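You operate a simulated robot arm through the tools that you are given. There is no shell and no other tool. Be economical: measure what you need, move in short steps, check, and stop when the job is done.

You run a simulated two-armed robot. Do the job below in one go: nothing can be reset, and whatever is moved stays where it is left.

JOB
Square the bundle on the lift, pump it level with the cream cover sheet's shelf and slide it across.
Fine: square it on the deck's end wall; lower the deck fully after. Set down upright: white bundle.

It is judged by the outcome, as a careful person would: the job done as asked, and still so three seconds after it is handed in. It fails if anything else is knocked over, pushed out of place, dropped, spilled or broken. Lids that push on must go on centred and level and be pressed home; caps that screw on are set level and turned clockwise until they are tight. Flat cloth is picked up by pressing the open fingertips on it (5 to 10 N) and closing them slowly along it; thin cloth reads only 2 to 8 mm in the jaws.

ROBOT AND FRAMES
Two 7-joint arms with fingered hands on one trunk, on a base that drives. Base frame: it is fixed to the floor where the robot stands at the start and does not move with it; the origin is under the middle of the robot, x ahead of it, y to its left, z up; the surface under the hand at the start is at about z = 500. Readings come in mm, degrees, newtons and seconds.
The left shoulder is at the start at [70, 162, 1296], the right one opposite. With the tool pointing down near the work surface each hand reaches from about 100 to 580 mm from the robot's upright axis, wherever it stands, measured 20 degrees to its own side. Places, roughly: bottom shelf [500, -700, 600]; deck of the orange lift [500, 0, 500]; lift deck [500, 0, 500]; middle shelf [500, -700, 800]; upper shelf [500, -700, 1000]. Payload 4 kg a hand.
The TCP of each hand is the grasp point between the finger pads, 26 mm short of the fingertips. In the tool frame z runs along the fingers and y along their closing line. Largest opening 132 mm; the body of the gripper starts 73 mm behind the TCP. The gripper is a hand of 4 fingers: y runs from the thumb to the fingers, the wrist lies at [0, 0, -224] in the tool frame, and closing takes about 1.5 s.
Orientation is that of the tool frame in the base frame, as a unit quaternion [x, y, z, w]. With the fingers straight down and closing along the base's y, the tool's x points along the base's -x, its y along +y and its z along -z.

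CONTROLS
- The arms move only by the tool nudge_tool. It takes "left_deltas", "right_deltas" or both (then of equal length, played together; a hand with none holds still); each is a list of rows, each an object (a shift or turn left out is 0, a gripper value left out holds the last) with "translation": the shift along the tool's x, y, z in mm, a list of three; "delta_rot": the turn, a rotation vector about the tool's x, y, z in degrees, a list of three. In form: [{"translation": [tx, ty, tz], "delta_rot": [wx, wy, wz]}, ...]. A call has 1 to 20 rows; each row shifts and turns the commanded pose from where the row before left it, along the tool's axes as they then stand. "left_grip" and "right_grip" are, for a hand that has rows, the finger opening in mm, from 0 to 132, set as the call begins (left out, the last holds). A row lasts 0.2 s, in which the tool goes at most 50 mm and 8.6 degrees; a call with a longer step from one row to the next is refused whole, and so is a gripper value outside its range. Where a pose cannot be reached the arm comes as near as it can. A force on the tool above 70 N (or 10 N above the force at the start of the call, whichever is more), or a blocked arm, ends the call early, and 0.2 s more pass. The fingers move at their own pace (about 45 mm/s each) and stop on an object; they squeeze with about 24 N. The grip force told is the motor's: it shows also when the fingers shut on nothing. Time passes only in rows, and 0.2 s behind the last, so rows that do not move let the fingers close. It gives the time, the measured TCP pose, the force on the tool (base axes), the opening and the grip force at its end, in the units of the frame above (readings bear some noise), with the torque about the TCP (base axes, N m) and any sound that the robot's microphone picked up.
- Cameras (640 x 400 px; columns grow to the right, rows downward): "scene" is now at [127.5, 3.9, 1508.3]; the picture's right is [0.06, -1.00, 0.00], its down [-0.77, -0.05, -0.64] and it looks along [0.64, 0.04, -0.77] (base axes); focal length 268 px, centre (320, 200). "left" rides on the left gripper at [-73, 6, -94] in its tool frame; the picture's right is [-0.08, -1.00, 0.00], its down [0.78, -0.06, -0.62] and it looks along [0.61, -0.05, 0.79] (tool axes); focal length 230 px, centre (320, 200). "right" rides on the right gripper at [73, 6, -94] in its tool frame; the picture's right is [-0.08, 1.00, 0.00], its down [-0.79, -0.06, -0.62] and it looks along [-0.61, -0.05, 0.79] (tool axes); focal length 230 px, centre (320, 200). There is no depth. A picture from a camera that has moved, and an enlarged one, comes with that camera's place and axes in the base frame and with its lens. The place of the scene camera against the robot may be out by one fixed shift of up to 12 mm in any direction.
- get_image(camera): a new picture of that camera. The clock stands still meanwhile.
- slide_trunk(by): slides the trunk up (or, below 0, down) by that many mm; the arms and the scene camera ride with it, the base frame stays. It gives what a move gives, with no picture.
- base_move(legs): drives the robot by 1 to 6 legs, each [ahead, left, turn to the left] in mm, mm and degrees, along the robot's own axes; the way and the turn of a leg run together, so that a leg with both is an arc; at most 1500 mm and 180 degrees a leg. The arms and the cameras ride along, it lands a little off, and it stops where it bumps. It gives what a move gives.
- hand_shape(shape, hand): the hand has 4 fingers and takes this shape, open, in about a second: jaw (thumb against the fingers, like two jaws); tri (thumb and two fingers); tip (a fingertip pinch); poke (one finger out to press); point (the index stretched); flat (the hand flat); cup (the hand cupped); fist (a fist). The gripper value then closes the fingers along that shape, each until it touches; the sizes above hold for jaw. It gives what a move gives, with no picture.
- turn_head(pan, tilt): turns the head with the scene camera to pan (to the left, within 86 degrees either way) and tilt (down, from -29 to 69), counted from straight ahead of the robot. It gives what a move gives.
- close_up(camera, box): a new picture of the part [left, top, right, bottom] of that camera's present view, enlarged. The clock stands still meanwhile.
- finish_job(): hands the job in; it is judged then, once.

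Work in short steps. Places have to be worked out from the pictures, the camera data and where the tool is seen: move nearer, look again, correct. Check each grasp and each placing, and mend what went wrong. You have 120 turns and 92 pictures in all, those below and enlarged ones among them. Open the grippers and draw the arms clear of the work before you hand the job in, unless the task says otherwise; then end with one line.

The tools are called after "Request:" as name(argument=value, ...) on one line, values as JSON. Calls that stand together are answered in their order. nudge_tool: Moves the arms, as the interface text tells. Its arguments: {"type":"object","properties":{"left_deltas":{"type":"array","items":{"type":"object","properties":{"translation":{"type":"array","items":{"type":"number"}},"delta_rot":{"type":"array","items":{"type":"number"}}}}},"left_grip":{"type":"number"},"right_deltas":{"type":"array","items":{"type":"object","properties":{"translation":{"type":"array","items":{"type":"number"}},"delta_rot":{"type":"array","items":{"type":"number"}}}}},"right_grip":{"type":"number"}},"required":[]} The other tools are called the same way: slide_trunk (by) slides the trunk up or down; hand_shape (shape, hand) gives the hand a shape; base_move (legs) drives the base; turn_head (pan, tilt) turns the head that bears the scene camera; get_image (camera) takes a picture; close_up (camera, box) takes an enlarged picture of a part of a camera's view; finish_job () hands the job in.

At the start:

```text
time: 0.0
left_position: [559.1, 369.4, 1234.3]
left_ee_rot: [0.0, 1.0, 0.0, 0.0]
left_wrist_force: [-0.1, 0.3, -0.4]
left_ft_torque: [0.03, 0.0, 0.01]
left_gripper_width: 131.5
left_grasp_force: 0.1
left_shape: jaw
right_position: [516.4, -121.0, 1252.2]
right_ee_rot: [0.0, 1.0, 0.0, 0.0]
right_wrist_force: [0.7, 0.0, -0.1]
right_ft_torque: [-0.01, 0.0, 0.02]
right_gripper_width: 131.9
right_grasp_force: 0.1
right_shape: jaw
trunk travel left (down, up): [-775.0, 165.0]
robot x, y, heading: [-5.9, -1.8, 0.1]
head pan, tilt: [3.6, 50.2]
```

scene: 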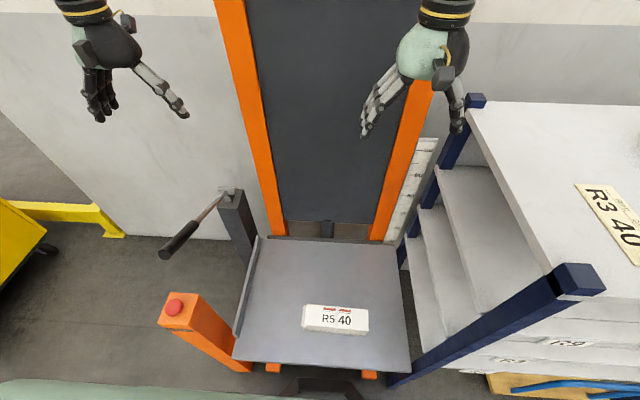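
right: 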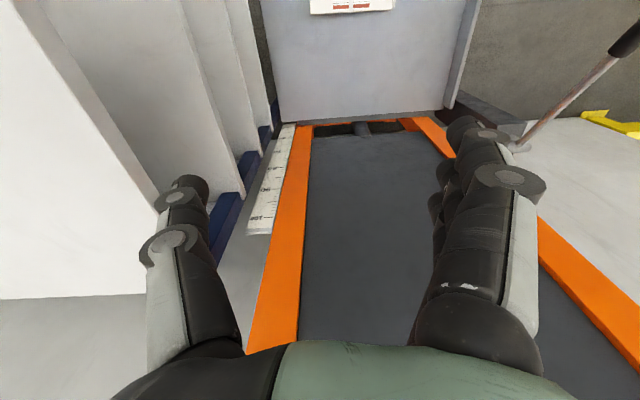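
left: 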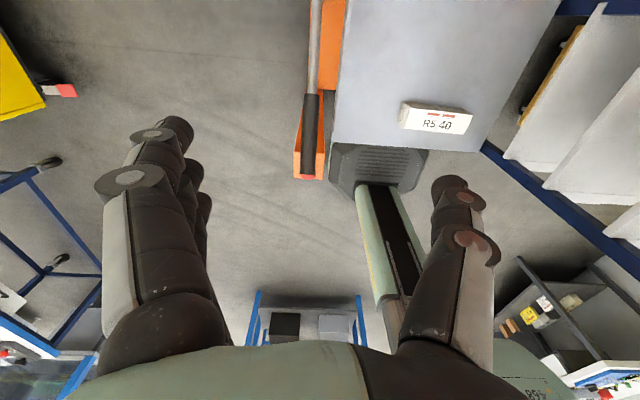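

I see the lift with the white bundle, a pump lever on the left, a red button on a post, and a shelf rack on the right. I look closer at the deck and then towards the rack.

Request:
close_up(camera="scene", box=[140, 170, 440, 400])

Request:
turn_head(pan=-50, tilt=45)

Request:
get_image(camera="scene")

```text
1.74 times, centred on (290, 285) of scene
camera zoom: at [127.5, 3.9, 1508.3], right [0.06, -1.0, 0.0], down [-0.77, -0.05, -0.64], along [0.64, 0.04, -0.77], focal length 466 px, centre (372, 52)
```

zoom: 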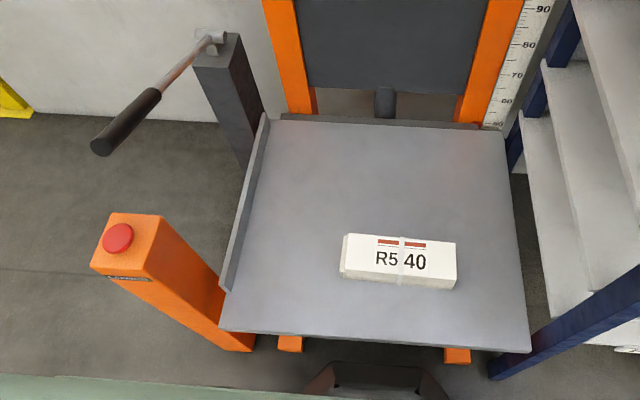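

```text
time: 1.2
left_position: [559.7, 369.1, 1233.2]
left_ee_rot: [0.0, 1.0, 0.0, 0.0]
left_wrist_force: [-0.2, -0.7, -0.2]
left_ft_torque: [-0.03, 0.02, -0.01]
left_gripper_width: 132.1
left_grasp_force: 0.1
left_shape: jaw
right_position: [516.5, -120.7, 1251.3]
right_ee_rot: [0.0, 1.0, 0.0, 0.0]
right_wrist_force: [0.3, -0.3, -0.4]
right_ft_torque: [0.01, 0.0, 0.01]
right_gripper_width: 132.1
right_grasp_force: 0.0
right_shape: jaw
trunk travel left (down, up): [-775.0, 165.0]
robot x, y, heading: [-4.9, -4.3, -0.0]
head pan, tilt: [-50.0, 45.0]
```

```text
87 pictures are left
camera scene: at [103.1, -63.2, 1515.4], right [-0.77, -0.64, 0.0], down [-0.46, 0.54, -0.71], along [0.45, -0.54, -0.71], focal length 268 px, centre (320, 200)
```

scene: 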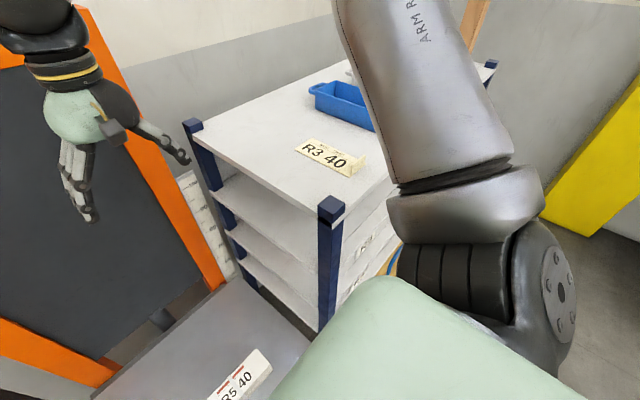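

The top board carries a cream "R3 40" item. I zoom in on it and the lower boards to compare colours.

Request:
close_up(camera="scene", box=[180, 60, 420, 210])

Request:
close_up(camera="scene", box=[200, 170, 410, 330])

```text
2.67 times, centred on (300, 135) of scene
camera zoom: at [103.1, -63.2, 1515.4], right [-0.77, -0.64, 0.0], down [-0.46, 0.54, -0.71], along [0.45, -0.54, -0.71], focal length 714 px, centre (373, 373)
```

zoom: 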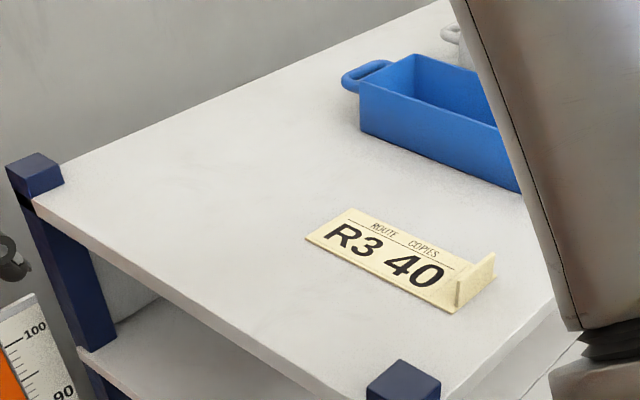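

```text
2.50 times, centred on (305, 250) of scene
camera zoom: at [103.1, -63.2, 1515.4], right [-0.77, -0.64, 0.0], down [-0.46, 0.54, -0.71], along [0.45, -0.54, -0.71], focal length 669 px, centre (358, 75)
```

zoom: 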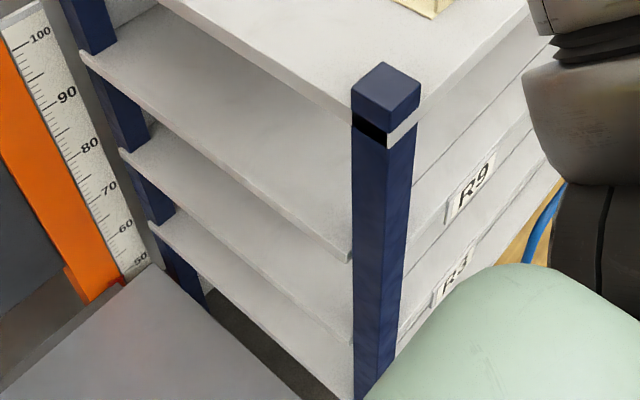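

Triangulating the rack's top puts it at about z 1190, above the three named shelves, so the cream sheet "R3 40" lies on the rack top. It may be naming the shelf labelled R3, so I need to read all the labels and will pan further right.

Request:
turn_head(pan=-30, tilt=62)

Request:
get_image(camera="scene")

Request:
turn_head(pan=-82, tilt=45)

Request:
get_image(camera="scene")

Request:
turn_head(pan=80, tilt=40)

Request:
get_image(camera="scene")

```text
time: 2.0
left_position: [561.5, 367.4, 1233.9]
left_ee_rot: [0.0, 1.0, 0.0, 0.0]
left_wrist_force: [-0.6, 0.6, 0.0]
left_ft_torque: [-0.01, 0.01, -0.03]
left_gripper_width: 131.9
left_grasp_force: 0.0
left_shape: jaw
right_position: [515.9, -121.2, 1252.1]
right_ee_rot: [0.0, 1.0, 0.0, 0.001]
right_wrist_force: [-0.6, -0.3, 1.2]
right_ft_torque: [0.03, 0.02, -0.02]
right_gripper_width: 131.8
right_grasp_force: 0.1
right_shape: jaw
trunk travel left (down, up): [-775.0, 165.0]
robot x, y, heading: [0.7, -3.9, 0.1]
head pan, tilt: [-30.0, 62.0]
```

```text
84 pictures are left
camera scene: at [106.4, -33.2, 1493.7], right [-0.5, -0.87, 0.0], down [-0.76, 0.44, -0.47], along [0.41, -0.24, -0.88], focal length 268 px, centre (320, 200)
```

scene: 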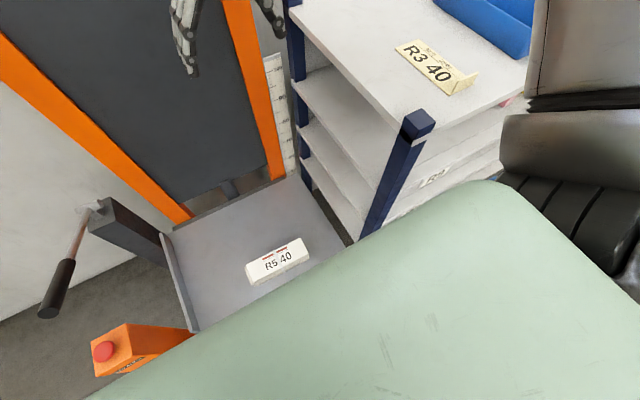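

```text
time: 3.3
left_position: [559.8, 367.5, 1232.4]
left_ee_rot: [0.0, 1.0, 0.0, 0.0]
left_wrist_force: [-0.4, 0.7, 0.0]
left_ft_torque: [0.01, -0.01, -0.04]
left_gripper_width: 131.9
left_grasp_force: 0.1
left_shape: jaw
right_position: [516.3, -121.7, 1251.4]
right_ee_rot: [0.0, 1.0, 0.0, 0.0]
right_wrist_force: [0.1, 0.0, -0.5]
right_ft_torque: [0.0, -0.01, 0.04]
right_gripper_width: 131.9
right_grasp_force: 0.0
right_shape: jaw
trunk travel left (down, up): [-775.0, 165.0]
robot x, y, heading: [-2.9, -2.6, 0.2]
head pan, tilt: [-82.0, 45.0]
```

```text
83 pictures are left
camera scene: at [62.1, -81.4, 1515.4], right [-0.99, -0.14, 0.0], down [-0.1, 0.7, -0.71], along [0.1, -0.7, -0.71], focal length 268 px, centre (320, 200)
```

scene: 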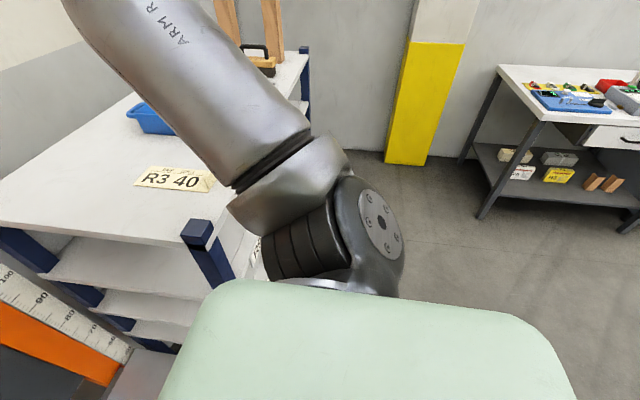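

```text
time: 5.7
left_position: [559.9, 368.2, 1232.4]
left_ee_rot: [0.0, 1.0, 0.0, 0.0]
left_wrist_force: [1.0, -0.3, 0.9]
left_ft_torque: [0.02, 0.0, 0.01]
left_gripper_width: 131.6
left_grasp_force: 0.0
left_shape: jaw
right_position: [517.2, -120.4, 1253.4]
right_ee_rot: [0.0, 1.0, -0.001, -0.001]
right_wrist_force: [-0.2, 0.1, 0.5]
right_ft_torque: [0.03, 0.03, 0.02]
right_gripper_width: 131.9
right_grasp_force: 0.1
right_shape: jaw
trunk travel left (down, up): [-775.0, 165.0]
robot x, y, heading: [-3.1, -1.5, 0.0]
head pan, tilt: [80.0, 40.0]
```

```text
82 pictures are left
camera scene: at [65.6, 82.8, 1522.7], right [0.98, -0.17, 0.0], down [-0.11, -0.63, -0.77], along [0.13, 0.75, -0.64], focal length 268 px, centre (320, 200)
```

scene: 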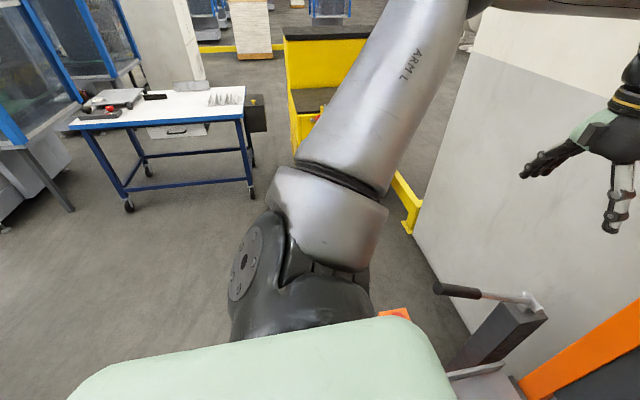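

There is room around, with the nearest cart over a metre behind. I back off 500 mm so the camera can see the fronts of the shelves.

Request:
base_move(legs=[[-600, 0, 0]])

Request:
turn_head(pan=-34, tilt=33)

Request:
get_image(camera="scene")

```text
time: 9.2
left_position: [-36.4, 364.6, 1233.8]
left_ee_rot: [0.006, 1.0, 0.001, -0.001]
left_wrist_force: [0.7, 0.1, 0.3]
left_ft_torque: [0.02, 0.02, -0.01]
left_gripper_width: 132.0
left_grasp_force: 0.0
left_shape: jaw
right_position: [-87.1, -122.7, 1250.3]
right_ee_rot: [0.007, 1.0, 0.0, -0.001]
right_wrist_force: [-0.3, -0.3, 0.0]
right_ft_torque: [-0.01, 0.0, 0.01]
right_gripper_width: 131.9
right_grasp_force: 0.2
right_shape: jaw
trunk travel left (down, up): [-775.0, 165.0]
robot x, y, heading: [-603.5, 3.5, -0.8]
head pan, tilt: [80.0, 40.0]
```

```text
time: 11.1
left_position: [-39.4, 364.9, 1233.8]
left_ee_rot: [0.006, 1.0, -0.001, 0.0]
left_wrist_force: [-0.2, 0.4, 0.4]
left_ft_torque: [0.0, 0.01, 0.02]
left_gripper_width: 131.9
left_grasp_force: 0.1
left_shape: jaw
right_position: [-88.5, -122.9, 1251.6]
right_ee_rot: [0.006, 1.0, -0.001, 0.0]
right_wrist_force: [0.2, 0.1, 0.2]
right_ft_torque: [0.0, 0.0, 0.01]
right_gripper_width: 131.7
right_grasp_force: 0.0
right_shape: jaw
trunk travel left (down, up): [-775.0, 165.0]
robot x, y, heading: [-602.7, 5.4, -0.7]
head pan, tilt: [-34.0, 33.0]
```

```text
81 pictures are left
camera scene: at [-479.6, -48.5, 1533.3], right [-0.57, -0.82, 0.0], down [-0.45, 0.31, -0.84], along [0.69, -0.48, -0.54], focal length 268 px, centre (320, 200)
```

scene: 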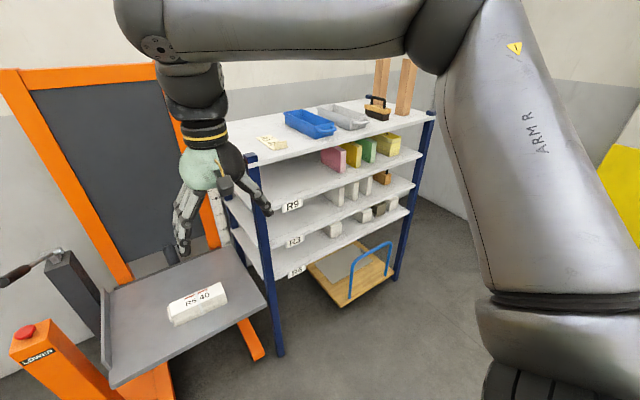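

Request:
close_up(camera="scene", box=[220, 120, 440, 300])

Request:
close_up(camera="scene", box=[0, 220, 290, 400])

```text
2.22 times, centred on (330, 210) of scene
camera zoom: at [-479.6, -48.5, 1533.3], right [-0.57, -0.82, 0.0], down [-0.45, 0.31, -0.84], along [0.69, -0.48, -0.54], focal length 595 px, centre (298, 178)
```

zoom: 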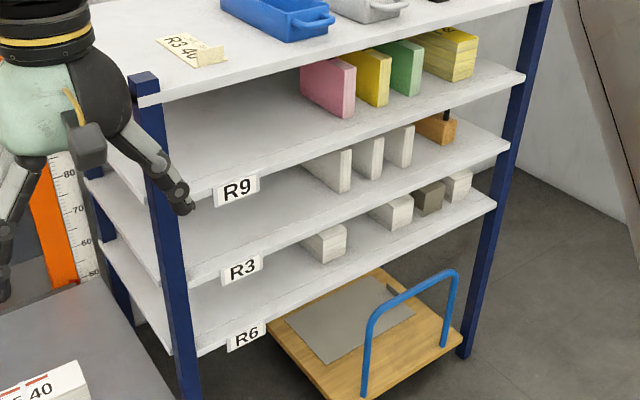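

```text
2.21 times, centred on (145, 310) of scene
camera zoom: at [-479.6, -48.5, 1533.3], right [-0.57, -0.82, 0.0], down [-0.45, 0.31, -0.84], along [0.69, -0.48, -0.54], focal length 591 px, centre (706, -43)
```

zoom: 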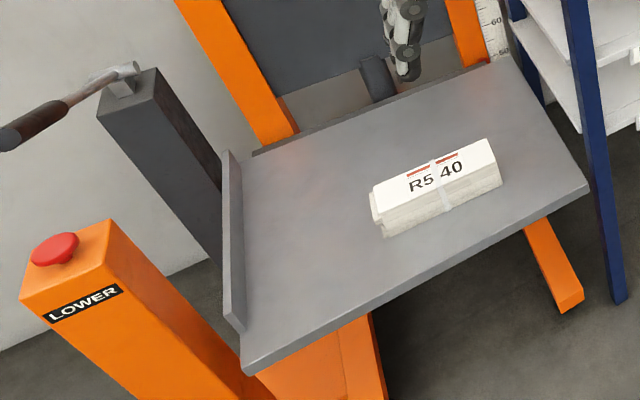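

The shelf labels read R9 (upper), R3 (middle, about z 800) and R6 (bottom), so the cream R3 sheet belongs to the middle shelf. I zoom on the bundle and the lever to measure them.

Request:
close_up(camera="scene", box=[140, 260, 260, 340])

Request:
turn_head(pan=12, tilt=40)

Request:
get_image(camera="scene")

```text
5.00 times, centred on (200, 300) of scene
camera zoom: at [-479.6, -48.5, 1533.3], right [-0.57, -0.82, 0.0], down [-0.45, 0.31, -0.84], along [0.69, -0.48, -0.54], focal length 1338 px, centre (920, -300)
```

zoom: 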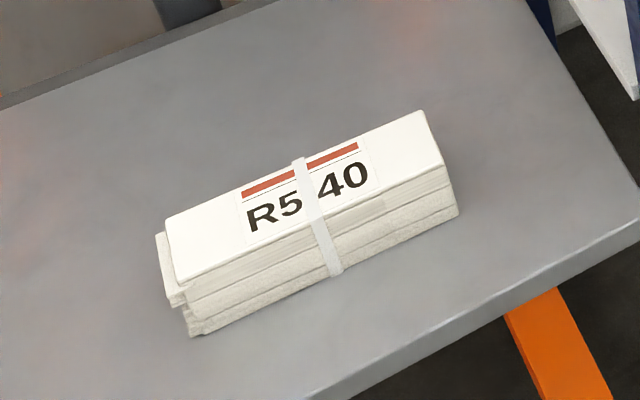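

```text
time: 12.2
left_position: [-38.7, 364.3, 1233.1]
left_ee_rot: [0.005, 1.0, 0.0, 0.0]
left_wrist_force: [-0.3, -0.5, -0.4]
left_ft_torque: [-0.01, 0.0, 0.0]
left_gripper_width: 131.6
left_grasp_force: 0.0
left_shape: jaw
right_position: [-89.1, -123.3, 1251.2]
right_ee_rot: [0.007, 1.0, 0.001, -0.001]
right_wrist_force: [-0.2, -0.3, 0.4]
right_ft_torque: [-0.01, 0.01, 0.0]
right_gripper_width: 131.8
right_grasp_force: 0.0
right_shape: jaw
trunk travel left (down, up): [-775.0, 165.0]
robot x, y, heading: [-604.1, 4.0, -0.7]
head pan, tilt: [12.0, 40.0]
```

```text
77 pictures are left
camera scene: at [-469.4, 18.8, 1522.7], right [0.2, -0.98, 0.0], down [-0.63, -0.13, -0.77], along [0.75, 0.15, -0.64], focal length 268 px, centre (320, 200)
```

scene: 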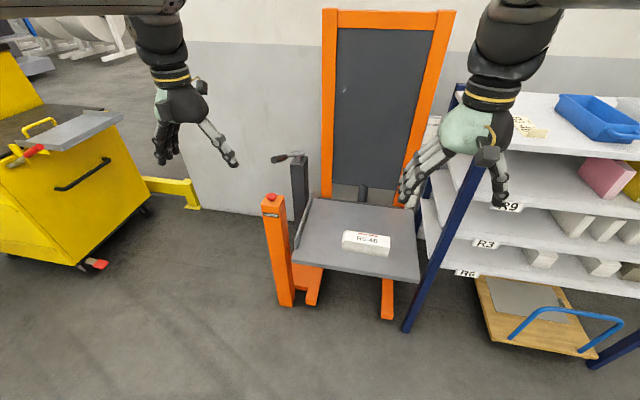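

Estimates: bundle about 220×72×63 mm, centred at (420,-35) with ~3° yaw and skewed layers. The lever handle end is near (411,382,955) with its pivot at (774,384,755), and the LOWER button is near (334,387,809). I drive back in, slightly left.

Request:
base_move(legs=[[524, 96, 0.7]])

Request:
turn_head(pan=5, tilt=52)

Request:
get_image(camera="scene")

```text
time: 15.2
left_position: [454.6, 459.1, 1234.9]
left_ee_rot: [0.004, 1.0, 0.001, 0.001]
left_wrist_force: [-0.1, 0.1, -0.1]
left_ft_torque: [0.02, 0.01, 0.0]
left_gripper_width: 131.6
left_grasp_force: 0.1
left_shape: jaw
right_position: [404.5, -31.4, 1252.0]
right_ee_rot: [0.004, 1.0, 0.001, 0.0]
right_wrist_force: [0.0, -0.6, 0.0]
right_ft_torque: [0.03, -0.01, 0.0]
right_gripper_width: 132.0
right_grasp_force: 0.1
right_shape: jaw
trunk travel left (down, up): [-775.0, 165.0]
robot x, y, heading: [-105.2, 95.8, -0.3]
head pan, tilt: [12.0, 40.0]
```

```text
time: 15.9
left_position: [455.0, 460.0, 1233.1]
left_ee_rot: [0.005, 1.0, 0.0, 0.001]
left_wrist_force: [-0.2, 0.0, 0.6]
left_ft_torque: [-0.02, 0.02, -0.01]
left_gripper_width: 131.5
left_grasp_force: 0.1
left_shape: jaw
right_position: [406.9, -30.7, 1251.9]
right_ee_rot: [0.004, 1.0, -0.001, 0.0]
right_wrist_force: [0.2, 0.1, -0.2]
right_ft_torque: [0.02, 0.02, 0.0]
right_gripper_width: 131.9
right_grasp_force: 0.1
right_shape: jaw
trunk travel left (down, up): [-775.0, 165.0]
robot x, y, heading: [-107.3, 97.6, -0.4]
head pan, tilt: [5.0, 52.0]
```

```text
76 pictures are left
camera scene: at [17.6, 100.1, 1505.8], right [0.08, -1.0, 0.0], down [-0.79, -0.06, -0.62], along [0.61, 0.05, -0.79], focal length 268 px, centre (320, 200)
```

scene: 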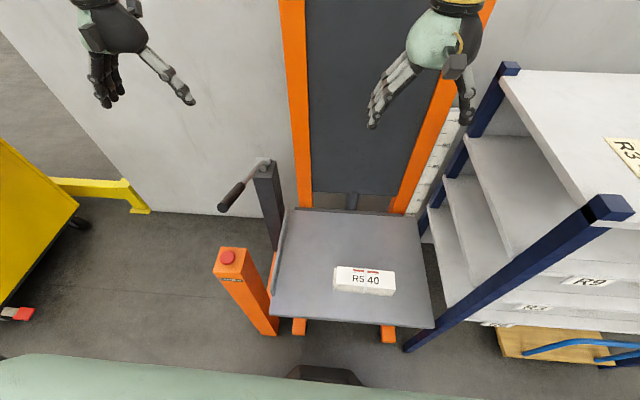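

The hand views will be more exact than the head camera. First I draw the left hand back away from the lever and button, and move the right hand right a little, before lowering the trunk.

Request:
nudge_tool(left_deltas=[{"translation": [45, 0, 0]}, {"translation": [45, 0, 0]}, {"translation": [45, 0, 0]}, {"translation": [45, 0, 0]}, {"translation": [45, 0, 0]}, {"translation": [45, 0, 0]}], right_deltas=[{"translation": [0, -30, 0]}, {"translation": [0, -30, 0]}, {"translation": [0, -30, 0]}, {"translation": [0, -30, 0]}, {"translation": [0, -30, 0]}, {"translation": [0, -30, 0]}], right_grip=30)

Request:
slide_trunk(by=-400)

Request:
get_image(camera="right")

Request:
get_image(camera="scene")

```text
time: 17.3
left_position: [183.8, 460.9, 1237.0]
left_ee_rot: [0.005, 1.0, 0.001, 0.001]
left_wrist_force: [0.3, 0.3, 0.6]
left_ft_torque: [0.01, 0.02, -0.04]
left_gripper_width: 131.8
left_grasp_force: 0.1
left_shape: jaw
right_position: [401.9, -210.5, 1253.3]
right_ee_rot: [0.005, 1.0, 0.001, 0.0]
right_wrist_force: [-0.2, 0.0, -0.9]
right_ft_torque: [0.0, -0.03, 0.01]
right_gripper_width: 30.7
right_grasp_force: 0.2
right_shape: jaw
trunk travel left (down, up): [-775.0, 165.0]
robot x, y, heading: [-108.8, 94.0, -0.4]
head pan, tilt: [5.0, 52.0]
```

```text
time: 21.1
left_position: [187.4, 459.4, 835.0]
left_ee_rot: [0.004, 1.0, 0.001, 0.001]
left_wrist_force: [0.7, 0.0, -0.3]
left_ft_torque: [0.01, 0.01, -0.04]
left_gripper_width: 132.2
left_grasp_force: 0.0
left_shape: jaw
right_position: [403.5, -209.7, 852.7]
right_ee_rot: [0.005, 1.0, 0.0, 0.0]
right_wrist_force: [0.0, 0.3, -0.8]
right_ft_torque: [-0.02, -0.01, 0.01]
right_gripper_width: 30.5
right_grasp_force: 0.0
right_shape: jaw
trunk travel left (down, up): [-375.0, 565.0]
robot x, y, heading: [-106.5, 94.1, -0.4]
head pan, tilt: [5.0, 52.0]
```

```text
75 pictures are left
camera right: at [331.1, -203.5, 945.6], right [0.09, 1.0, 0.0], down [0.78, -0.07, 0.62], along [0.61, -0.05, -0.79], focal length 230 px, centre (320, 200)
```

right: 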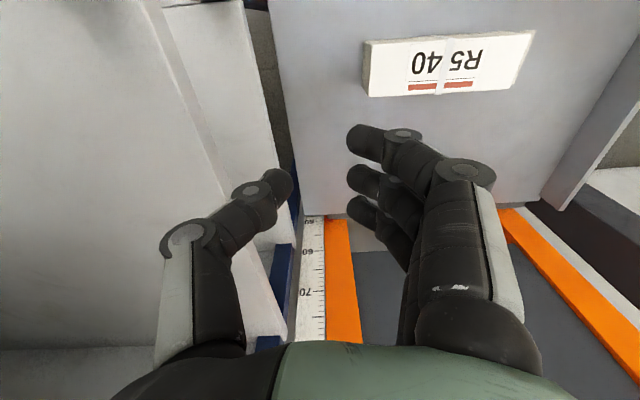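

```text
74 pictures are left
camera scene: at [16.8, 100.0, 1105.9], right [0.08, -1.0, 0.0], down [-0.79, -0.06, -0.62], along [0.61, 0.05, -0.79], focal length 268 px, centre (320, 200)
```

scene: 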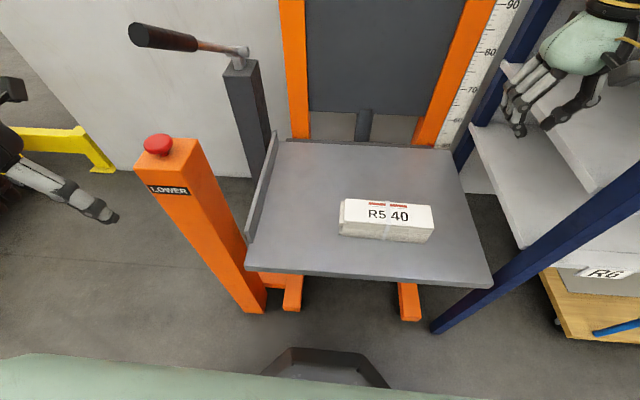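

The right hand camera puts the bundle at x 366–436, y -138…88, top about z 563. I try the flat hand shape, which should give a broad, upright pushing face.

Request:
hand_shape(shape="flat", hand="right")

Request:
get_image(camera="right")

Request:
close_up(camera="scene", box=[440, 0, 640, 140])

```text
time: 22.1
left_position: [186.6, 460.7, 835.8]
left_ee_rot: [0.004, 1.0, 0.0, -0.001]
left_wrist_force: [0.4, 0.0, 0.3]
left_ft_torque: [-0.01, -0.05, 0.01]
left_gripper_width: 131.9
left_grasp_force: 0.1
left_shape: jaw
right_position: [403.8, -210.0, 852.1]
right_ee_rot: [0.005, 1.0, 0.0, 0.0]
right_wrist_force: [0.0, -0.3, 0.5]
right_ft_torque: [-0.02, -0.02, 0.01]
right_gripper_width: 126.2
right_grasp_force: 0.1
right_shape: flat
trunk travel left (down, up): [-375.0, 565.0]
robot x, y, heading: [-109.3, 97.1, -0.4]
head pan, tilt: [5.0, 52.0]
```

```text
73 pictures are left
camera right: at [331.1, -203.5, 945.6], right [0.09, 1.0, 0.0], down [0.78, -0.07, 0.62], along [0.61, -0.05, -0.79], focal length 230 px, centre (320, 200)
```

right: 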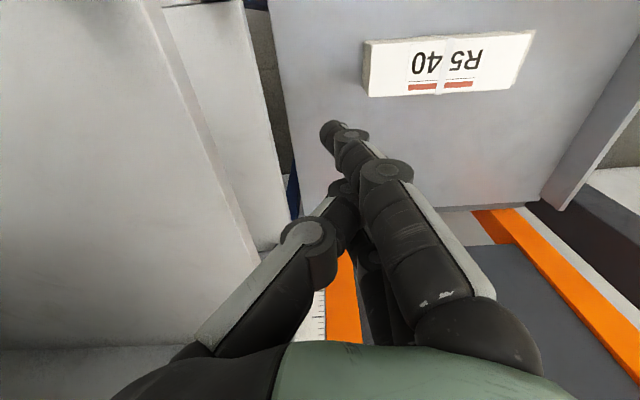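

```text
2.86 times, centred on (540, 70) of scene
camera zoom: at [16.8, 100.0, 1105.9], right [0.08, -1.0, 0.0], down [-0.79, -0.06, -0.62], along [0.61, 0.05, -0.79], focal length 765 px, centre (-309, 571)
```

zoom: 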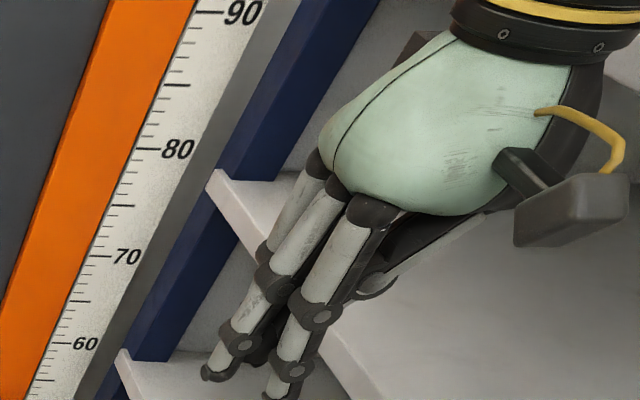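

The finger backs slope about 23° in this shape, so I'll push upright first to leave the rack edge (y≈-290), then tilt for the square press. I lower beside the bundle's right end at y≈-197.

Request:
nudge_tool(right_deltas=[{"translation": [0, 13, 0]}, {"translation": [0, 0, 45]}, {"translation": [0, 0, 45]}, {"translation": [0, 0, 45]}, {"translation": [0, 0, 45]}, {"translation": [0, 0, 45]}, {"translation": [0, 0, 45]}, {"translation": [0, 0, 40]}])

Request:
get_image(camera="scene")

Request:
get_image(camera="right")

```text
time: 24.1
left_position: [148.6, 462.9, 834.4]
left_ee_rot: [0.043, 0.999, -0.007, 0.008]
left_wrist_force: [0.8, 1.5, -0.3]
left_ft_torque: [-0.04, 0.02, 0.01]
left_gripper_width: 132.0
left_grasp_force: 0.1
left_shape: jaw
right_position: [320.7, -204.6, 561.1]
right_ee_rot: [0.032, 0.999, -0.005, 0.018]
right_wrist_force: [0.6, -0.6, -0.9]
right_ft_torque: [0.01, 0.03, -0.01]
right_gripper_width: 126.1
right_grasp_force: 0.0
right_shape: flat
trunk travel left (down, up): [-375.0, 565.0]
robot x, y, heading: [-163.2, 111.3, -4.7]
head pan, tilt: [5.0, 52.0]
stopped in row 8 (right hand): the arm was blocked; the commanded pose is now the measured one
```

```text
71 pictures are left
camera scene: at [-54.4, 122.5, 1107.5], right [0.0, -1.0, 0.02], down [-0.78, -0.01, -0.63], along [0.63, -0.01, -0.78], focal length 268 px, centre (320, 200)
```

scene: 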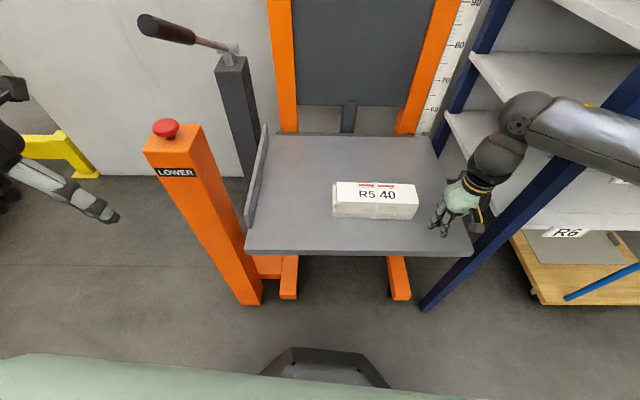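

```text
70 pictures are left
camera right: at [245.0, -193.7, 651.2], right [0.14, 0.99, -0.01], down [0.76, -0.1, 0.64], along [0.64, -0.09, -0.76], focal length 230 px, centre (320, 200)
```

right: 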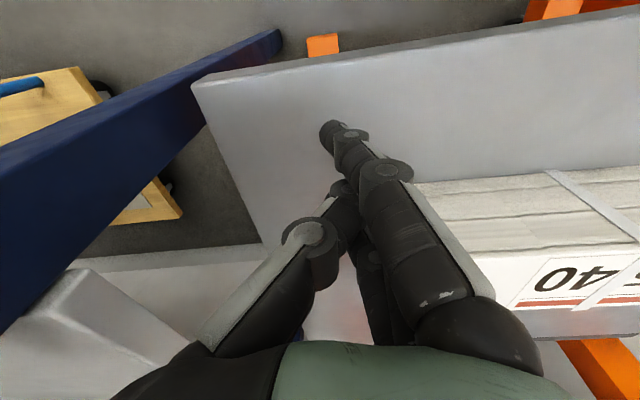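

The right elbow met the rack's near post and pushed my base back. I raise the hand the way it came, then re-station the robot turned to the right so that the elbow stays in front of the rack.

Request:
nudge_tool(right_deltas=[{"translation": [10, 0, -30]}, {"translation": [10, 0, -40]}, {"translation": [10, 0, -45]}, {"translation": [0, 0, -45]}, {"translation": [0, 0, -45]}, {"translation": [0, 0, -45]}, {"translation": [0, 0, -40]}])

Request:
get_image(camera="scene")

```text
time: 25.6
left_position: [163.0, 453.6, 836.4]
left_ee_rot: [0.039, 0.999, 0.001, 0.0]
left_wrist_force: [0.0, 0.0, 0.5]
left_ft_torque: [-0.02, -0.07, 0.0]
left_gripper_width: 131.8
left_grasp_force: 0.1
left_shape: jaw
right_position: [303.4, -212.6, 829.8]
right_ee_rot: [0.034, 0.999, 0.0, 0.002]
right_wrist_force: [0.0, 0.1, -0.9]
right_ft_torque: [-0.01, -0.01, 0.0]
right_gripper_width: 126.0
right_grasp_force: 0.1
right_shape: flat
trunk travel left (down, up): [-375.0, 565.0]
robot x, y, heading: [-156.6, 110.7, -4.3]
head pan, tilt: [5.0, 52.0]
```

```text
69 pictures are left
camera scene: at [-32.2, 107.1, 1105.9], right [0.01, -1.0, 0.0], down [-0.79, -0.01, -0.62], along [0.62, 0.01, -0.79], focal length 268 px, centre (320, 200)
```

scene: 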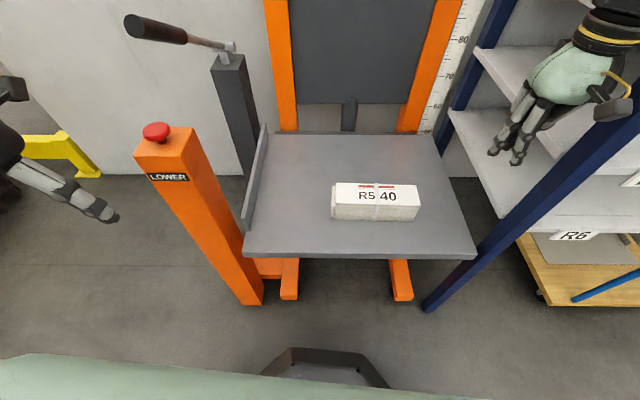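

Nothing was displaced. I pull both hands in, raise the trunk for clearance over the lever, then drive and turn right.

Request:
nudge_tool(right_deltas=[{"translation": [10, 45, 0]}, {"translation": [20, 45, 0]}, {"translation": [20, 40, 0]}, {"translation": [20, 0, 0]}, {"translation": [20, 0, 0]}], left_deltas=[{"translation": [20, 0, -20]}, {"translation": [20, 0, -20]}, {"translation": [20, 0, -20]}, {"translation": [20, 0, 0]}, {"translation": [20, 0, 0]}])

Request:
slide_trunk(by=225)

Request:
base_move(legs=[[0, 0, -25.7], [115, 113, 0]])

Request:
turn_head(pan=20, tilt=55)

Request:
get_image(camera="scene")

```text
time: 26.9
left_position: [62.4, 460.9, 897.3]
left_ee_rot: [0.038, 0.999, 0.001, 0.0]
left_wrist_force: [0.4, -0.3, -0.2]
left_ft_torque: [0.01, 0.01, 0.01]
left_gripper_width: 132.1
left_grasp_force: 0.0
left_shape: jaw
right_position: [220.8, -75.9, 829.2]
right_ee_rot: [0.034, 0.999, 0.001, 0.004]
right_wrist_force: [-0.1, 0.0, 0.3]
right_ft_torque: [0.01, -0.04, 0.01]
right_gripper_width: 126.0
right_grasp_force: 0.1
right_shape: flat
trunk travel left (down, up): [-375.0, 565.0]
robot x, y, heading: [-156.3, 113.2, -4.5]
head pan, tilt: [5.0, 52.0]
```

```text
time: 29.2
left_position: [63.8, 460.5, 1120.4]
left_ee_rot: [0.04, 0.999, 0.0, 0.0]
left_wrist_force: [-0.1, -0.1, 0.2]
left_ft_torque: [0.0, -0.01, -0.02]
left_gripper_width: 131.7
left_grasp_force: 0.0
left_shape: jaw
right_position: [223.3, -76.1, 1053.8]
right_ee_rot: [0.034, 0.999, 0.001, 0.002]
right_wrist_force: [0.1, -0.3, -0.2]
right_ft_torque: [-0.02, 0.02, 0.0]
right_gripper_width: 126.1
right_grasp_force: 0.0
right_shape: flat
trunk travel left (down, up): [-600.0, 340.0]
robot x, y, heading: [-156.8, 110.6, -3.9]
head pan, tilt: [5.0, 52.0]
```

```text
time: 31.9
left_position: [345.1, 369.8, 1120.7]
left_ee_rot: [0.256, 0.967, 0.001, 0.0]
left_wrist_force: [-0.9, -0.3, 0.2]
left_ft_torque: [-0.02, -0.02, 0.03]
left_gripper_width: 131.7
left_grasp_force: 0.1
left_shape: jaw
right_position: [256.9, -183.8, 1055.0]
right_ee_rot: [0.252, 0.968, 0.001, 0.003]
right_wrist_force: [0.2, 0.3, 0.3]
right_ft_torque: [-0.02, -0.01, 0.0]
right_gripper_width: 126.1
right_grasp_force: 0.0
right_shape: flat
trunk travel left (down, up): [-600.0, 340.0]
robot x, y, heading: [-6.7, 150.6, -30.0]
head pan, tilt: [5.0, 52.0]
```

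```text
time: 32.7
left_position: [345.9, 369.9, 1120.3]
left_ee_rot: [0.256, 0.967, 0.001, 0.001]
left_wrist_force: [0.2, 0.3, 0.3]
left_ft_torque: [-0.02, -0.01, 0.01]
left_gripper_width: 131.9
left_grasp_force: 0.0
left_shape: jaw
right_position: [258.5, -183.1, 1054.1]
right_ee_rot: [0.252, 0.968, 0.001, 0.003]
right_wrist_force: [-0.7, -0.7, 0.0]
right_ft_torque: [0.01, 0.02, 0.01]
right_gripper_width: 125.9
right_grasp_force: 0.0
right_shape: flat
trunk travel left (down, up): [-600.0, 340.0]
robot x, y, heading: [-1.8, 146.7, -29.9]
head pan, tilt: [20.0, 55.0]
```

```text
68 pictures are left
camera scene: at [110.4, 109.6, 1327.0], right [-0.17, -0.99, 0.0], down [-0.81, 0.14, -0.57], along [0.57, -0.1, -0.82], focal length 268 px, centre (320, 200)
```

scene: 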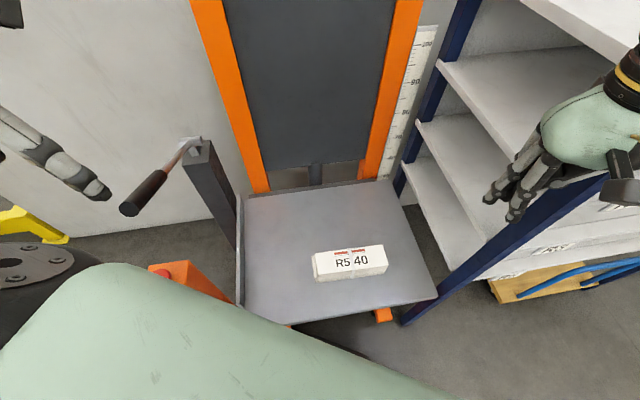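

The hand is at (258,-183,1054), yawed -30°. I move it to above the bundle's right end and turn it square to the deck while still high.

Request:
nudge_tool(right_deltas=[{"translation": [-32, 17, 0]}, {"translation": [-32, 17, 0]}, {"translation": [-32, 17, 0]}, {"translation": [-32, 17, 0]}, {"delta_rot": [0, 0, -7.3]}, {"delta_rot": [0, 0, -7.3]}, {"delta_rot": [0, 0, -7.3]}, {"delta_rot": [0, 0, -7.3]}])

Request:
get_image(camera="scene")

```text
time: 34.5
left_position: [345.5, 370.4, 1119.9]
left_ee_rot: [0.256, 0.967, 0.002, 0.0]
left_wrist_force: [-1.5, 0.1, -0.7]
left_ft_torque: [-0.01, 0.0, -0.04]
left_gripper_width: 132.0
left_grasp_force: 0.1
left_shape: jaw
right_position: [403.3, -186.7, 1055.6]
right_ee_rot: [-0.001, 1.0, -0.001, 0.004]
right_wrist_force: [0.5, -1.4, 0.4]
right_ft_torque: [0.01, 0.01, 0.0]
right_gripper_width: 126.3
right_grasp_force: 0.0
right_shape: flat
trunk travel left (down, up): [-600.0, 340.0]
robot x, y, heading: [-2.5, 145.1, -29.8]
head pan, tilt: [20.0, 55.0]
```

```text
67 pictures are left
camera scene: at [109.9, 109.4, 1327.0], right [-0.17, -0.99, 0.0], down [-0.81, 0.14, -0.57], along [0.57, -0.1, -0.82], focal length 268 px, centre (320, 200)
```

scene: 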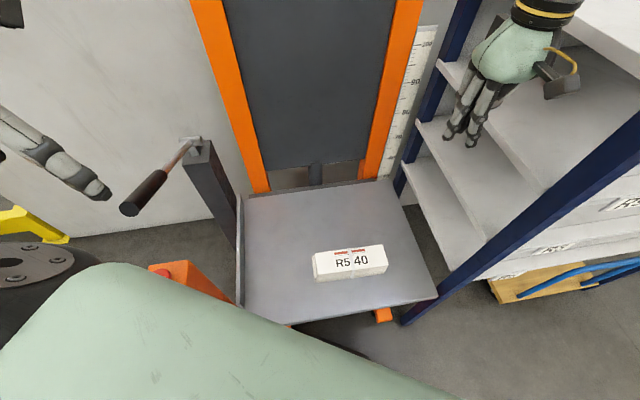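

Square now. I descend part way and check the forearm against the rack post.

Request:
nudge_tool(right_deltas=[{"translation": [0, 0, 40]}, {"translation": [0, 0, 40]}, {"translation": [0, 0, 40]}, {"translation": [0, 0, 40]}, {"translation": [0, 0, 40]}])

Request:
turn_head(pan=-15, tilt=50)

Request:
get_image(camera="scene")

```text
time: 35.7
left_position: [333.5, 385.8, 1121.1]
left_ee_rot: [0.257, 0.966, -0.005, 0.006]
left_wrist_force: [1.2, 0.1, 0.3]
left_ft_torque: [0.01, -0.01, 0.04]
left_gripper_width: 131.9
left_grasp_force: 0.1
left_shape: jaw
right_position: [397.2, -172.2, 867.2]
right_ee_rot: [-0.003, 1.0, -0.008, 0.012]
right_wrist_force: [-0.1, -0.1, -0.2]
right_ft_torque: [0.0, 0.02, -0.01]
right_gripper_width: 126.2
right_grasp_force: 0.0
right_shape: flat
trunk travel left (down, up): [-600.0, 340.0]
robot x, y, heading: [-3.6, 148.8, -29.8]
head pan, tilt: [20.0, 55.0]
```

```text
time: 36.7
left_position: [332.3, 386.5, 1120.7]
left_ee_rot: [0.256, 0.967, -0.004, 0.007]
left_wrist_force: [0.7, -0.4, 0.0]
left_ft_torque: [0.0, -0.03, -0.02]
left_gripper_width: 131.9
left_grasp_force: 0.0
left_shape: jaw
right_position: [396.7, -172.2, 867.8]
right_ee_rot: [0.0, 1.0, -0.008, 0.009]
right_wrist_force: [-0.2, 0.2, -0.3]
right_ft_torque: [-0.01, -0.02, 0.0]
right_gripper_width: 126.2
right_grasp_force: 0.1
right_shape: flat
trunk travel left (down, up): [-600.0, 340.0]
robot x, y, heading: [-1.3, 148.9, -29.9]
head pan, tilt: [-15.0, 50.0]
```

```text
66 pictures are left
camera scene: at [79.9, 87.0, 1335.7], right [-0.7, -0.71, 0.0], down [-0.54, 0.53, -0.66], along [0.47, -0.46, -0.75], focal length 268 px, centre (320, 200)
```

scene: 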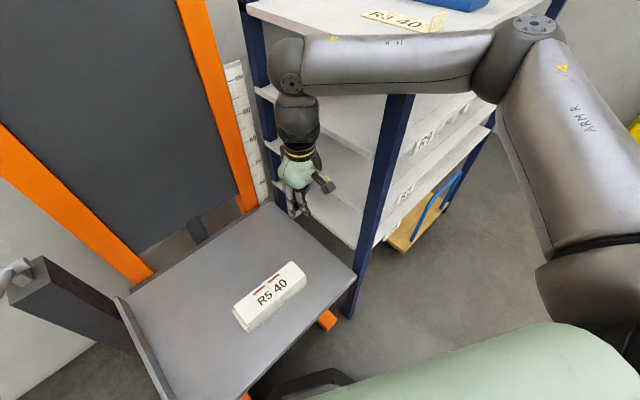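

The right forearm would lie over the post again. The left arm is better, since its elbow swings over the free space above the deck. I raise the right hand and pull it in close to park it.

Request:
nudge_tool(right_deltas=[{"translation": [0, 0, -40]}, {"translation": [0, 0, -40]}, {"translation": [0, 0, -40]}, {"translation": [0, 0, -40]}, {"translation": [0, 0, -40]}, {"translation": [40, 10, 0]}, {"translation": [40, 10, 0]}, {"translation": [40, 10, 0]}, {"translation": [40, 10, 0]}, {"translation": [40, 0, 0]}])

Request:
base_move(legs=[[-260, -150, 0], [0, 0, 30]])

Request:
turn_head(pan=0, tilt=48)

Request:
get_image(camera="scene")

```text
time: 38.9
left_position: [343.3, 370.1, 1122.0]
left_ee_rot: [0.257, 0.967, 0.001, 0.002]
left_wrist_force: [0.1, -0.3, 0.3]
left_ft_torque: [-0.02, -0.03, 0.01]
left_gripper_width: 131.9
left_grasp_force: 0.2
left_shape: jaw
right_position: [203.8, -147.6, 1051.1]
right_ee_rot: [0.0, 1.0, 0.0, 0.003]
right_wrist_force: [-0.3, 0.2, 0.7]
right_ft_torque: [-0.01, -0.05, 0.02]
right_gripper_width: 126.2
right_grasp_force: 0.1
right_shape: flat
trunk travel left (down, up): [-600.0, 340.0]
robot x, y, heading: [-0.1, 147.8, -29.8]
head pan, tilt: [-15.0, 50.0]
```

```text
time: 42.4
left_position: [-110.8, 513.8, 1121.2]
left_ee_rot: [0.008, 1.0, 0.001, 0.0]
left_wrist_force: [0.0, 0.6, 0.1]
left_ft_torque: [0.0, 0.01, -0.03]
left_gripper_width: 131.6
left_grasp_force: 0.0
left_shape: jaw
right_position: [18.0, -9.6, 1050.8]
right_ee_rot: [-0.248, 0.969, 0.001, 0.002]
right_wrist_force: [0.5, -0.2, -0.6]
right_ft_torque: [-0.03, -0.02, 0.0]
right_gripper_width: 126.0
right_grasp_force: 0.1
right_shape: flat
trunk travel left (down, up): [-600.0, 340.0]
robot x, y, heading: [-309.3, 146.1, -1.0]
head pan, tilt: [-15.0, 50.0]
```

```text
time: 43.2
left_position: [-110.8, 511.6, 1119.0]
left_ee_rot: [0.008, 1.0, 0.0, 0.0]
left_wrist_force: [0.5, -0.5, 0.1]
left_ft_torque: [0.02, 0.03, 0.0]
left_gripper_width: 131.8
left_grasp_force: 0.0
left_shape: jaw
right_position: [18.6, -8.5, 1050.4]
right_ee_rot: [-0.249, 0.969, 0.001, 0.003]
right_wrist_force: [0.3, 0.1, -0.6]
right_ft_torque: [0.0, -0.01, 0.0]
right_gripper_width: 126.0
right_grasp_force: 0.1
right_shape: flat
trunk travel left (down, up): [-600.0, 340.0]
robot x, y, heading: [-309.7, 149.2, -0.9]
head pan, tilt: [0.0, 48.0]
```

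```text
65 pictures are left
camera scene: at [-180.5, 145.5, 1336.2], right [-0.02, -1.0, 0.0], down [-0.74, 0.01, -0.67], along [0.67, -0.01, -0.74], focal length 268 px, centre (320, 200)
```

scene: 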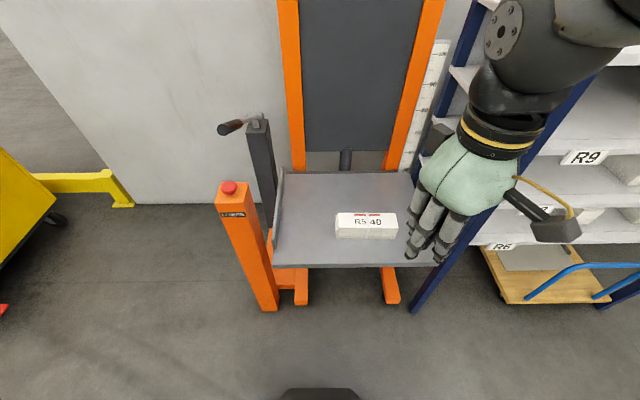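

Now I pull the right hand close to my body, then drive to stand before the gap between the lift and the rack, around (-60,-150).

Request:
nudge_tool(right_deltas=[{"translation": [39, 12, 0]}, {"translation": [39, 12, 0]}, {"translation": [39, 12, 0]}, {"translation": [39, 12, 0]}, {"translation": [39, 12, 0]}])

Request:
base_move(legs=[[0, -299, 0.9], [245, 0, 0]])

Request:
turn_head(pan=10, tilt=50)

Request:
get_image(camera="scene")

```text
time: 44.4
left_position: [-110.2, 512.6, 1120.3]
left_ee_rot: [0.008, 1.0, 0.001, 0.0]
left_wrist_force: [-1.1, -0.4, 0.7]
left_ft_torque: [0.02, -0.02, 0.0]
left_gripper_width: 132.1
left_grasp_force: 0.0
left_shape: jaw
right_position: [-100.6, -21.2, 1122.2]
right_ee_rot: [-0.248, 0.969, 0.001, 0.002]
right_wrist_force: [0.7, -1.1, 0.2]
right_ft_torque: [0.02, 0.02, 0.0]
right_gripper_width: 126.0
right_grasp_force: 0.0
right_shape: flat
right hand out of reach, approached as far as the arm can: row 2, 3, 4, 5
trunk travel left (down, up): [-600.0, 340.0]
robot x, y, heading: [-310.8, 145.8, -1.1]
head pan, tilt: [0.0, 48.0]
```

```text
time: 47.8
left_position: [125.6, 222.5, 1120.8]
left_ee_rot: [0.0, 1.0, 0.001, 0.0]
left_wrist_force: [0.2, 0.2, 0.3]
left_ft_torque: [-0.02, 0.0, -0.02]
left_gripper_width: 131.7
left_grasp_force: 0.0
left_shape: jaw
right_position: [143.8, -307.7, 1121.3]
right_ee_rot: [-0.257, 0.966, 0.001, 0.003]
right_wrist_force: [-0.1, -0.8, -0.7]
right_ft_torque: [-0.01, -0.01, 0.01]
right_gripper_width: 126.1
right_grasp_force: 0.0
right_shape: flat
trunk travel left (down, up): [-600.0, 340.0]
robot x, y, heading: [-69.1, -145.4, 0.1]
head pan, tilt: [0.0, 48.0]
```

```text
time: 48.5
left_position: [124.5, 223.6, 1120.2]
left_ee_rot: [0.0, 1.0, 0.002, 0.0]
left_wrist_force: [0.0, 0.5, -0.1]
left_ft_torque: [0.02, 0.03, 0.02]
left_gripper_width: 132.1
left_grasp_force: 0.0
left_shape: jaw
right_position: [144.4, -308.6, 1121.6]
right_ee_rot: [-0.257, 0.966, 0.001, 0.003]
right_wrist_force: [0.2, 0.5, 0.7]
right_ft_torque: [0.01, 0.04, 0.04]
right_gripper_width: 126.0
right_grasp_force: 0.0
right_shape: flat
trunk travel left (down, up): [-600.0, 340.0]
robot x, y, heading: [-67.8, -147.5, 0.2]
head pan, tilt: [10.0, 50.0]
```

```text
64 pictures are left
camera scene: at [58.6, -131.2, 1333.5], right [0.17, -0.98, 0.0], down [-0.75, -0.13, -0.64], along [0.63, 0.11, -0.77], focal length 268 px, centre (320, 200)
```

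scene: 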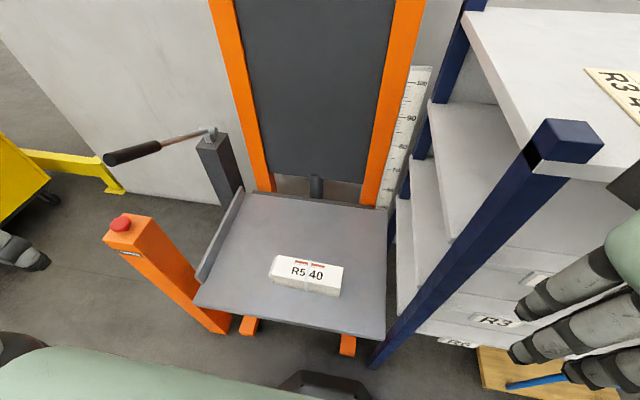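

Now I give the left hand the flat shape and bring it over the bundle's right end, high up.

Request:
hand_shape(shape="flat", hand="left")

Request:
nudge_tool(left_deltas=[{"translation": [-30, -37, 0]}, {"translation": [-30, -37, 0]}, {"translation": [-30, -37, 0]}, {"translation": [-30, -37, 0]}, {"translation": [-30, -37, 0]}, {"translation": [-30, -37, 0]}, {"translation": [-30, -37, 0]}, {"translation": [-30, -37, 0]}, {"translation": [-30, -37, 0]}, {"translation": [-4, -37, 0]}, {"translation": [0, -37, 0]}, {"translation": [0, 0, 40]}, {"translation": [0, 0, 40]}, {"translation": [0, 0, 40]}, {"translation": [0, 0, 40]}])

Request:
get_image(camera="scene")

Request:
get_image(camera="left")

```text
time: 49.4
left_position: [125.1, 224.3, 1120.4]
left_ee_rot: [0.0, 1.0, 0.001, -0.001]
left_wrist_force: [-0.5, -0.4, -0.6]
left_ft_torque: [0.02, -0.01, 0.01]
left_gripper_width: 126.2
left_grasp_force: 0.0
left_shape: flat
right_position: [144.1, -308.4, 1122.6]
right_ee_rot: [-0.257, 0.966, 0.001, 0.004]
right_wrist_force: [0.3, 0.6, 0.1]
right_ft_torque: [0.01, 0.01, 0.0]
right_gripper_width: 126.1
right_grasp_force: 0.0
right_shape: flat
trunk travel left (down, up): [-600.0, 340.0]
robot x, y, heading: [-69.8, -142.9, 0.2]
head pan, tilt: [10.0, 50.0]
```

```text
time: 52.6
left_position: [299.1, -21.1, 935.5]
left_ee_rot: [-0.001, 1.0, 0.001, 0.0]
left_wrist_force: [-0.1, 0.2, -0.2]
left_ft_torque: [-0.02, 0.03, 0.02]
left_gripper_width: 126.2
left_grasp_force: 0.0
left_shape: flat
left hand out of reach, approached as far as the arm can: row 7, 8, 9, 10, 11
right_position: [146.3, -308.7, 1121.4]
right_ee_rot: [-0.257, 0.966, 0.001, 0.002]
right_wrist_force: [1.4, -0.2, -0.8]
right_ft_torque: [0.0, 0.05, 0.02]
right_gripper_width: 126.4
right_grasp_force: 0.0
right_shape: flat
trunk travel left (down, up): [-600.0, 340.0]
robot x, y, heading: [-63.1, -143.2, 0.2]
head pan, tilt: [10.0, 50.0]
```

```text
63 pictures are left
camera scene: at [60.4, -130.7, 1333.4], right [0.17, -0.98, 0.0], down [-0.76, -0.13, -0.64], along [0.63, 0.11, -0.77], focal length 268 px, centre (320, 200)
```

scene: 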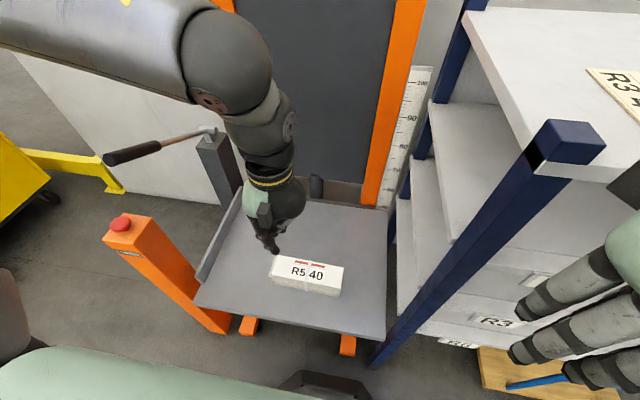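

```text
62 pictures are left
camera left: at [371.4, -15.2, 1028.7], right [0.08, -1.0, 0.0], down [-0.78, -0.06, 0.62], along [-0.62, -0.05, -0.79], focal length 230 px, centre (320, 200)
```

left: 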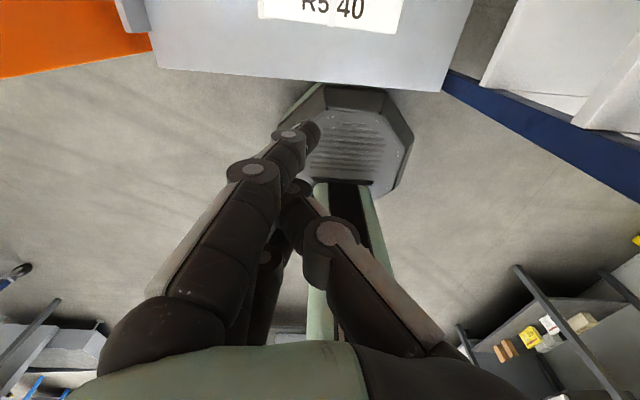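

The reach limit applied at that height. I lower further and see where the hand settles.

Request:
nudge_tool(left_deltas=[{"translation": [0, 0, 40]}, {"translation": [0, 0, 40]}, {"translation": [0, 0, 40]}, {"translation": [0, 0, 0]}])

```text
time: 53.6
left_position: [297.0, -3.2, 823.4]
left_ee_rot: [0.0, 1.0, -0.001, -0.001]
left_wrist_force: [0.5, -0.3, 0.2]
left_ft_torque: [0.0, -0.06, -0.01]
left_gripper_width: 126.0
left_grasp_force: 0.0
left_shape: flat
left hand out of reach, approached as far as the arm can: row 2, 3
right_position: [144.2, -307.4, 1120.4]
right_ee_rot: [-0.257, 0.966, 0.002, 0.003]
right_wrist_force: [0.2, -0.1, -0.3]
right_ft_torque: [0.03, 0.02, -0.02]
right_gripper_width: 126.3
right_grasp_force: 0.1
right_shape: flat
trunk travel left (down, up): [-600.0, 340.0]
robot x, y, heading: [-62.6, -143.2, 0.0]
head pan, tilt: [10.0, 50.0]
```

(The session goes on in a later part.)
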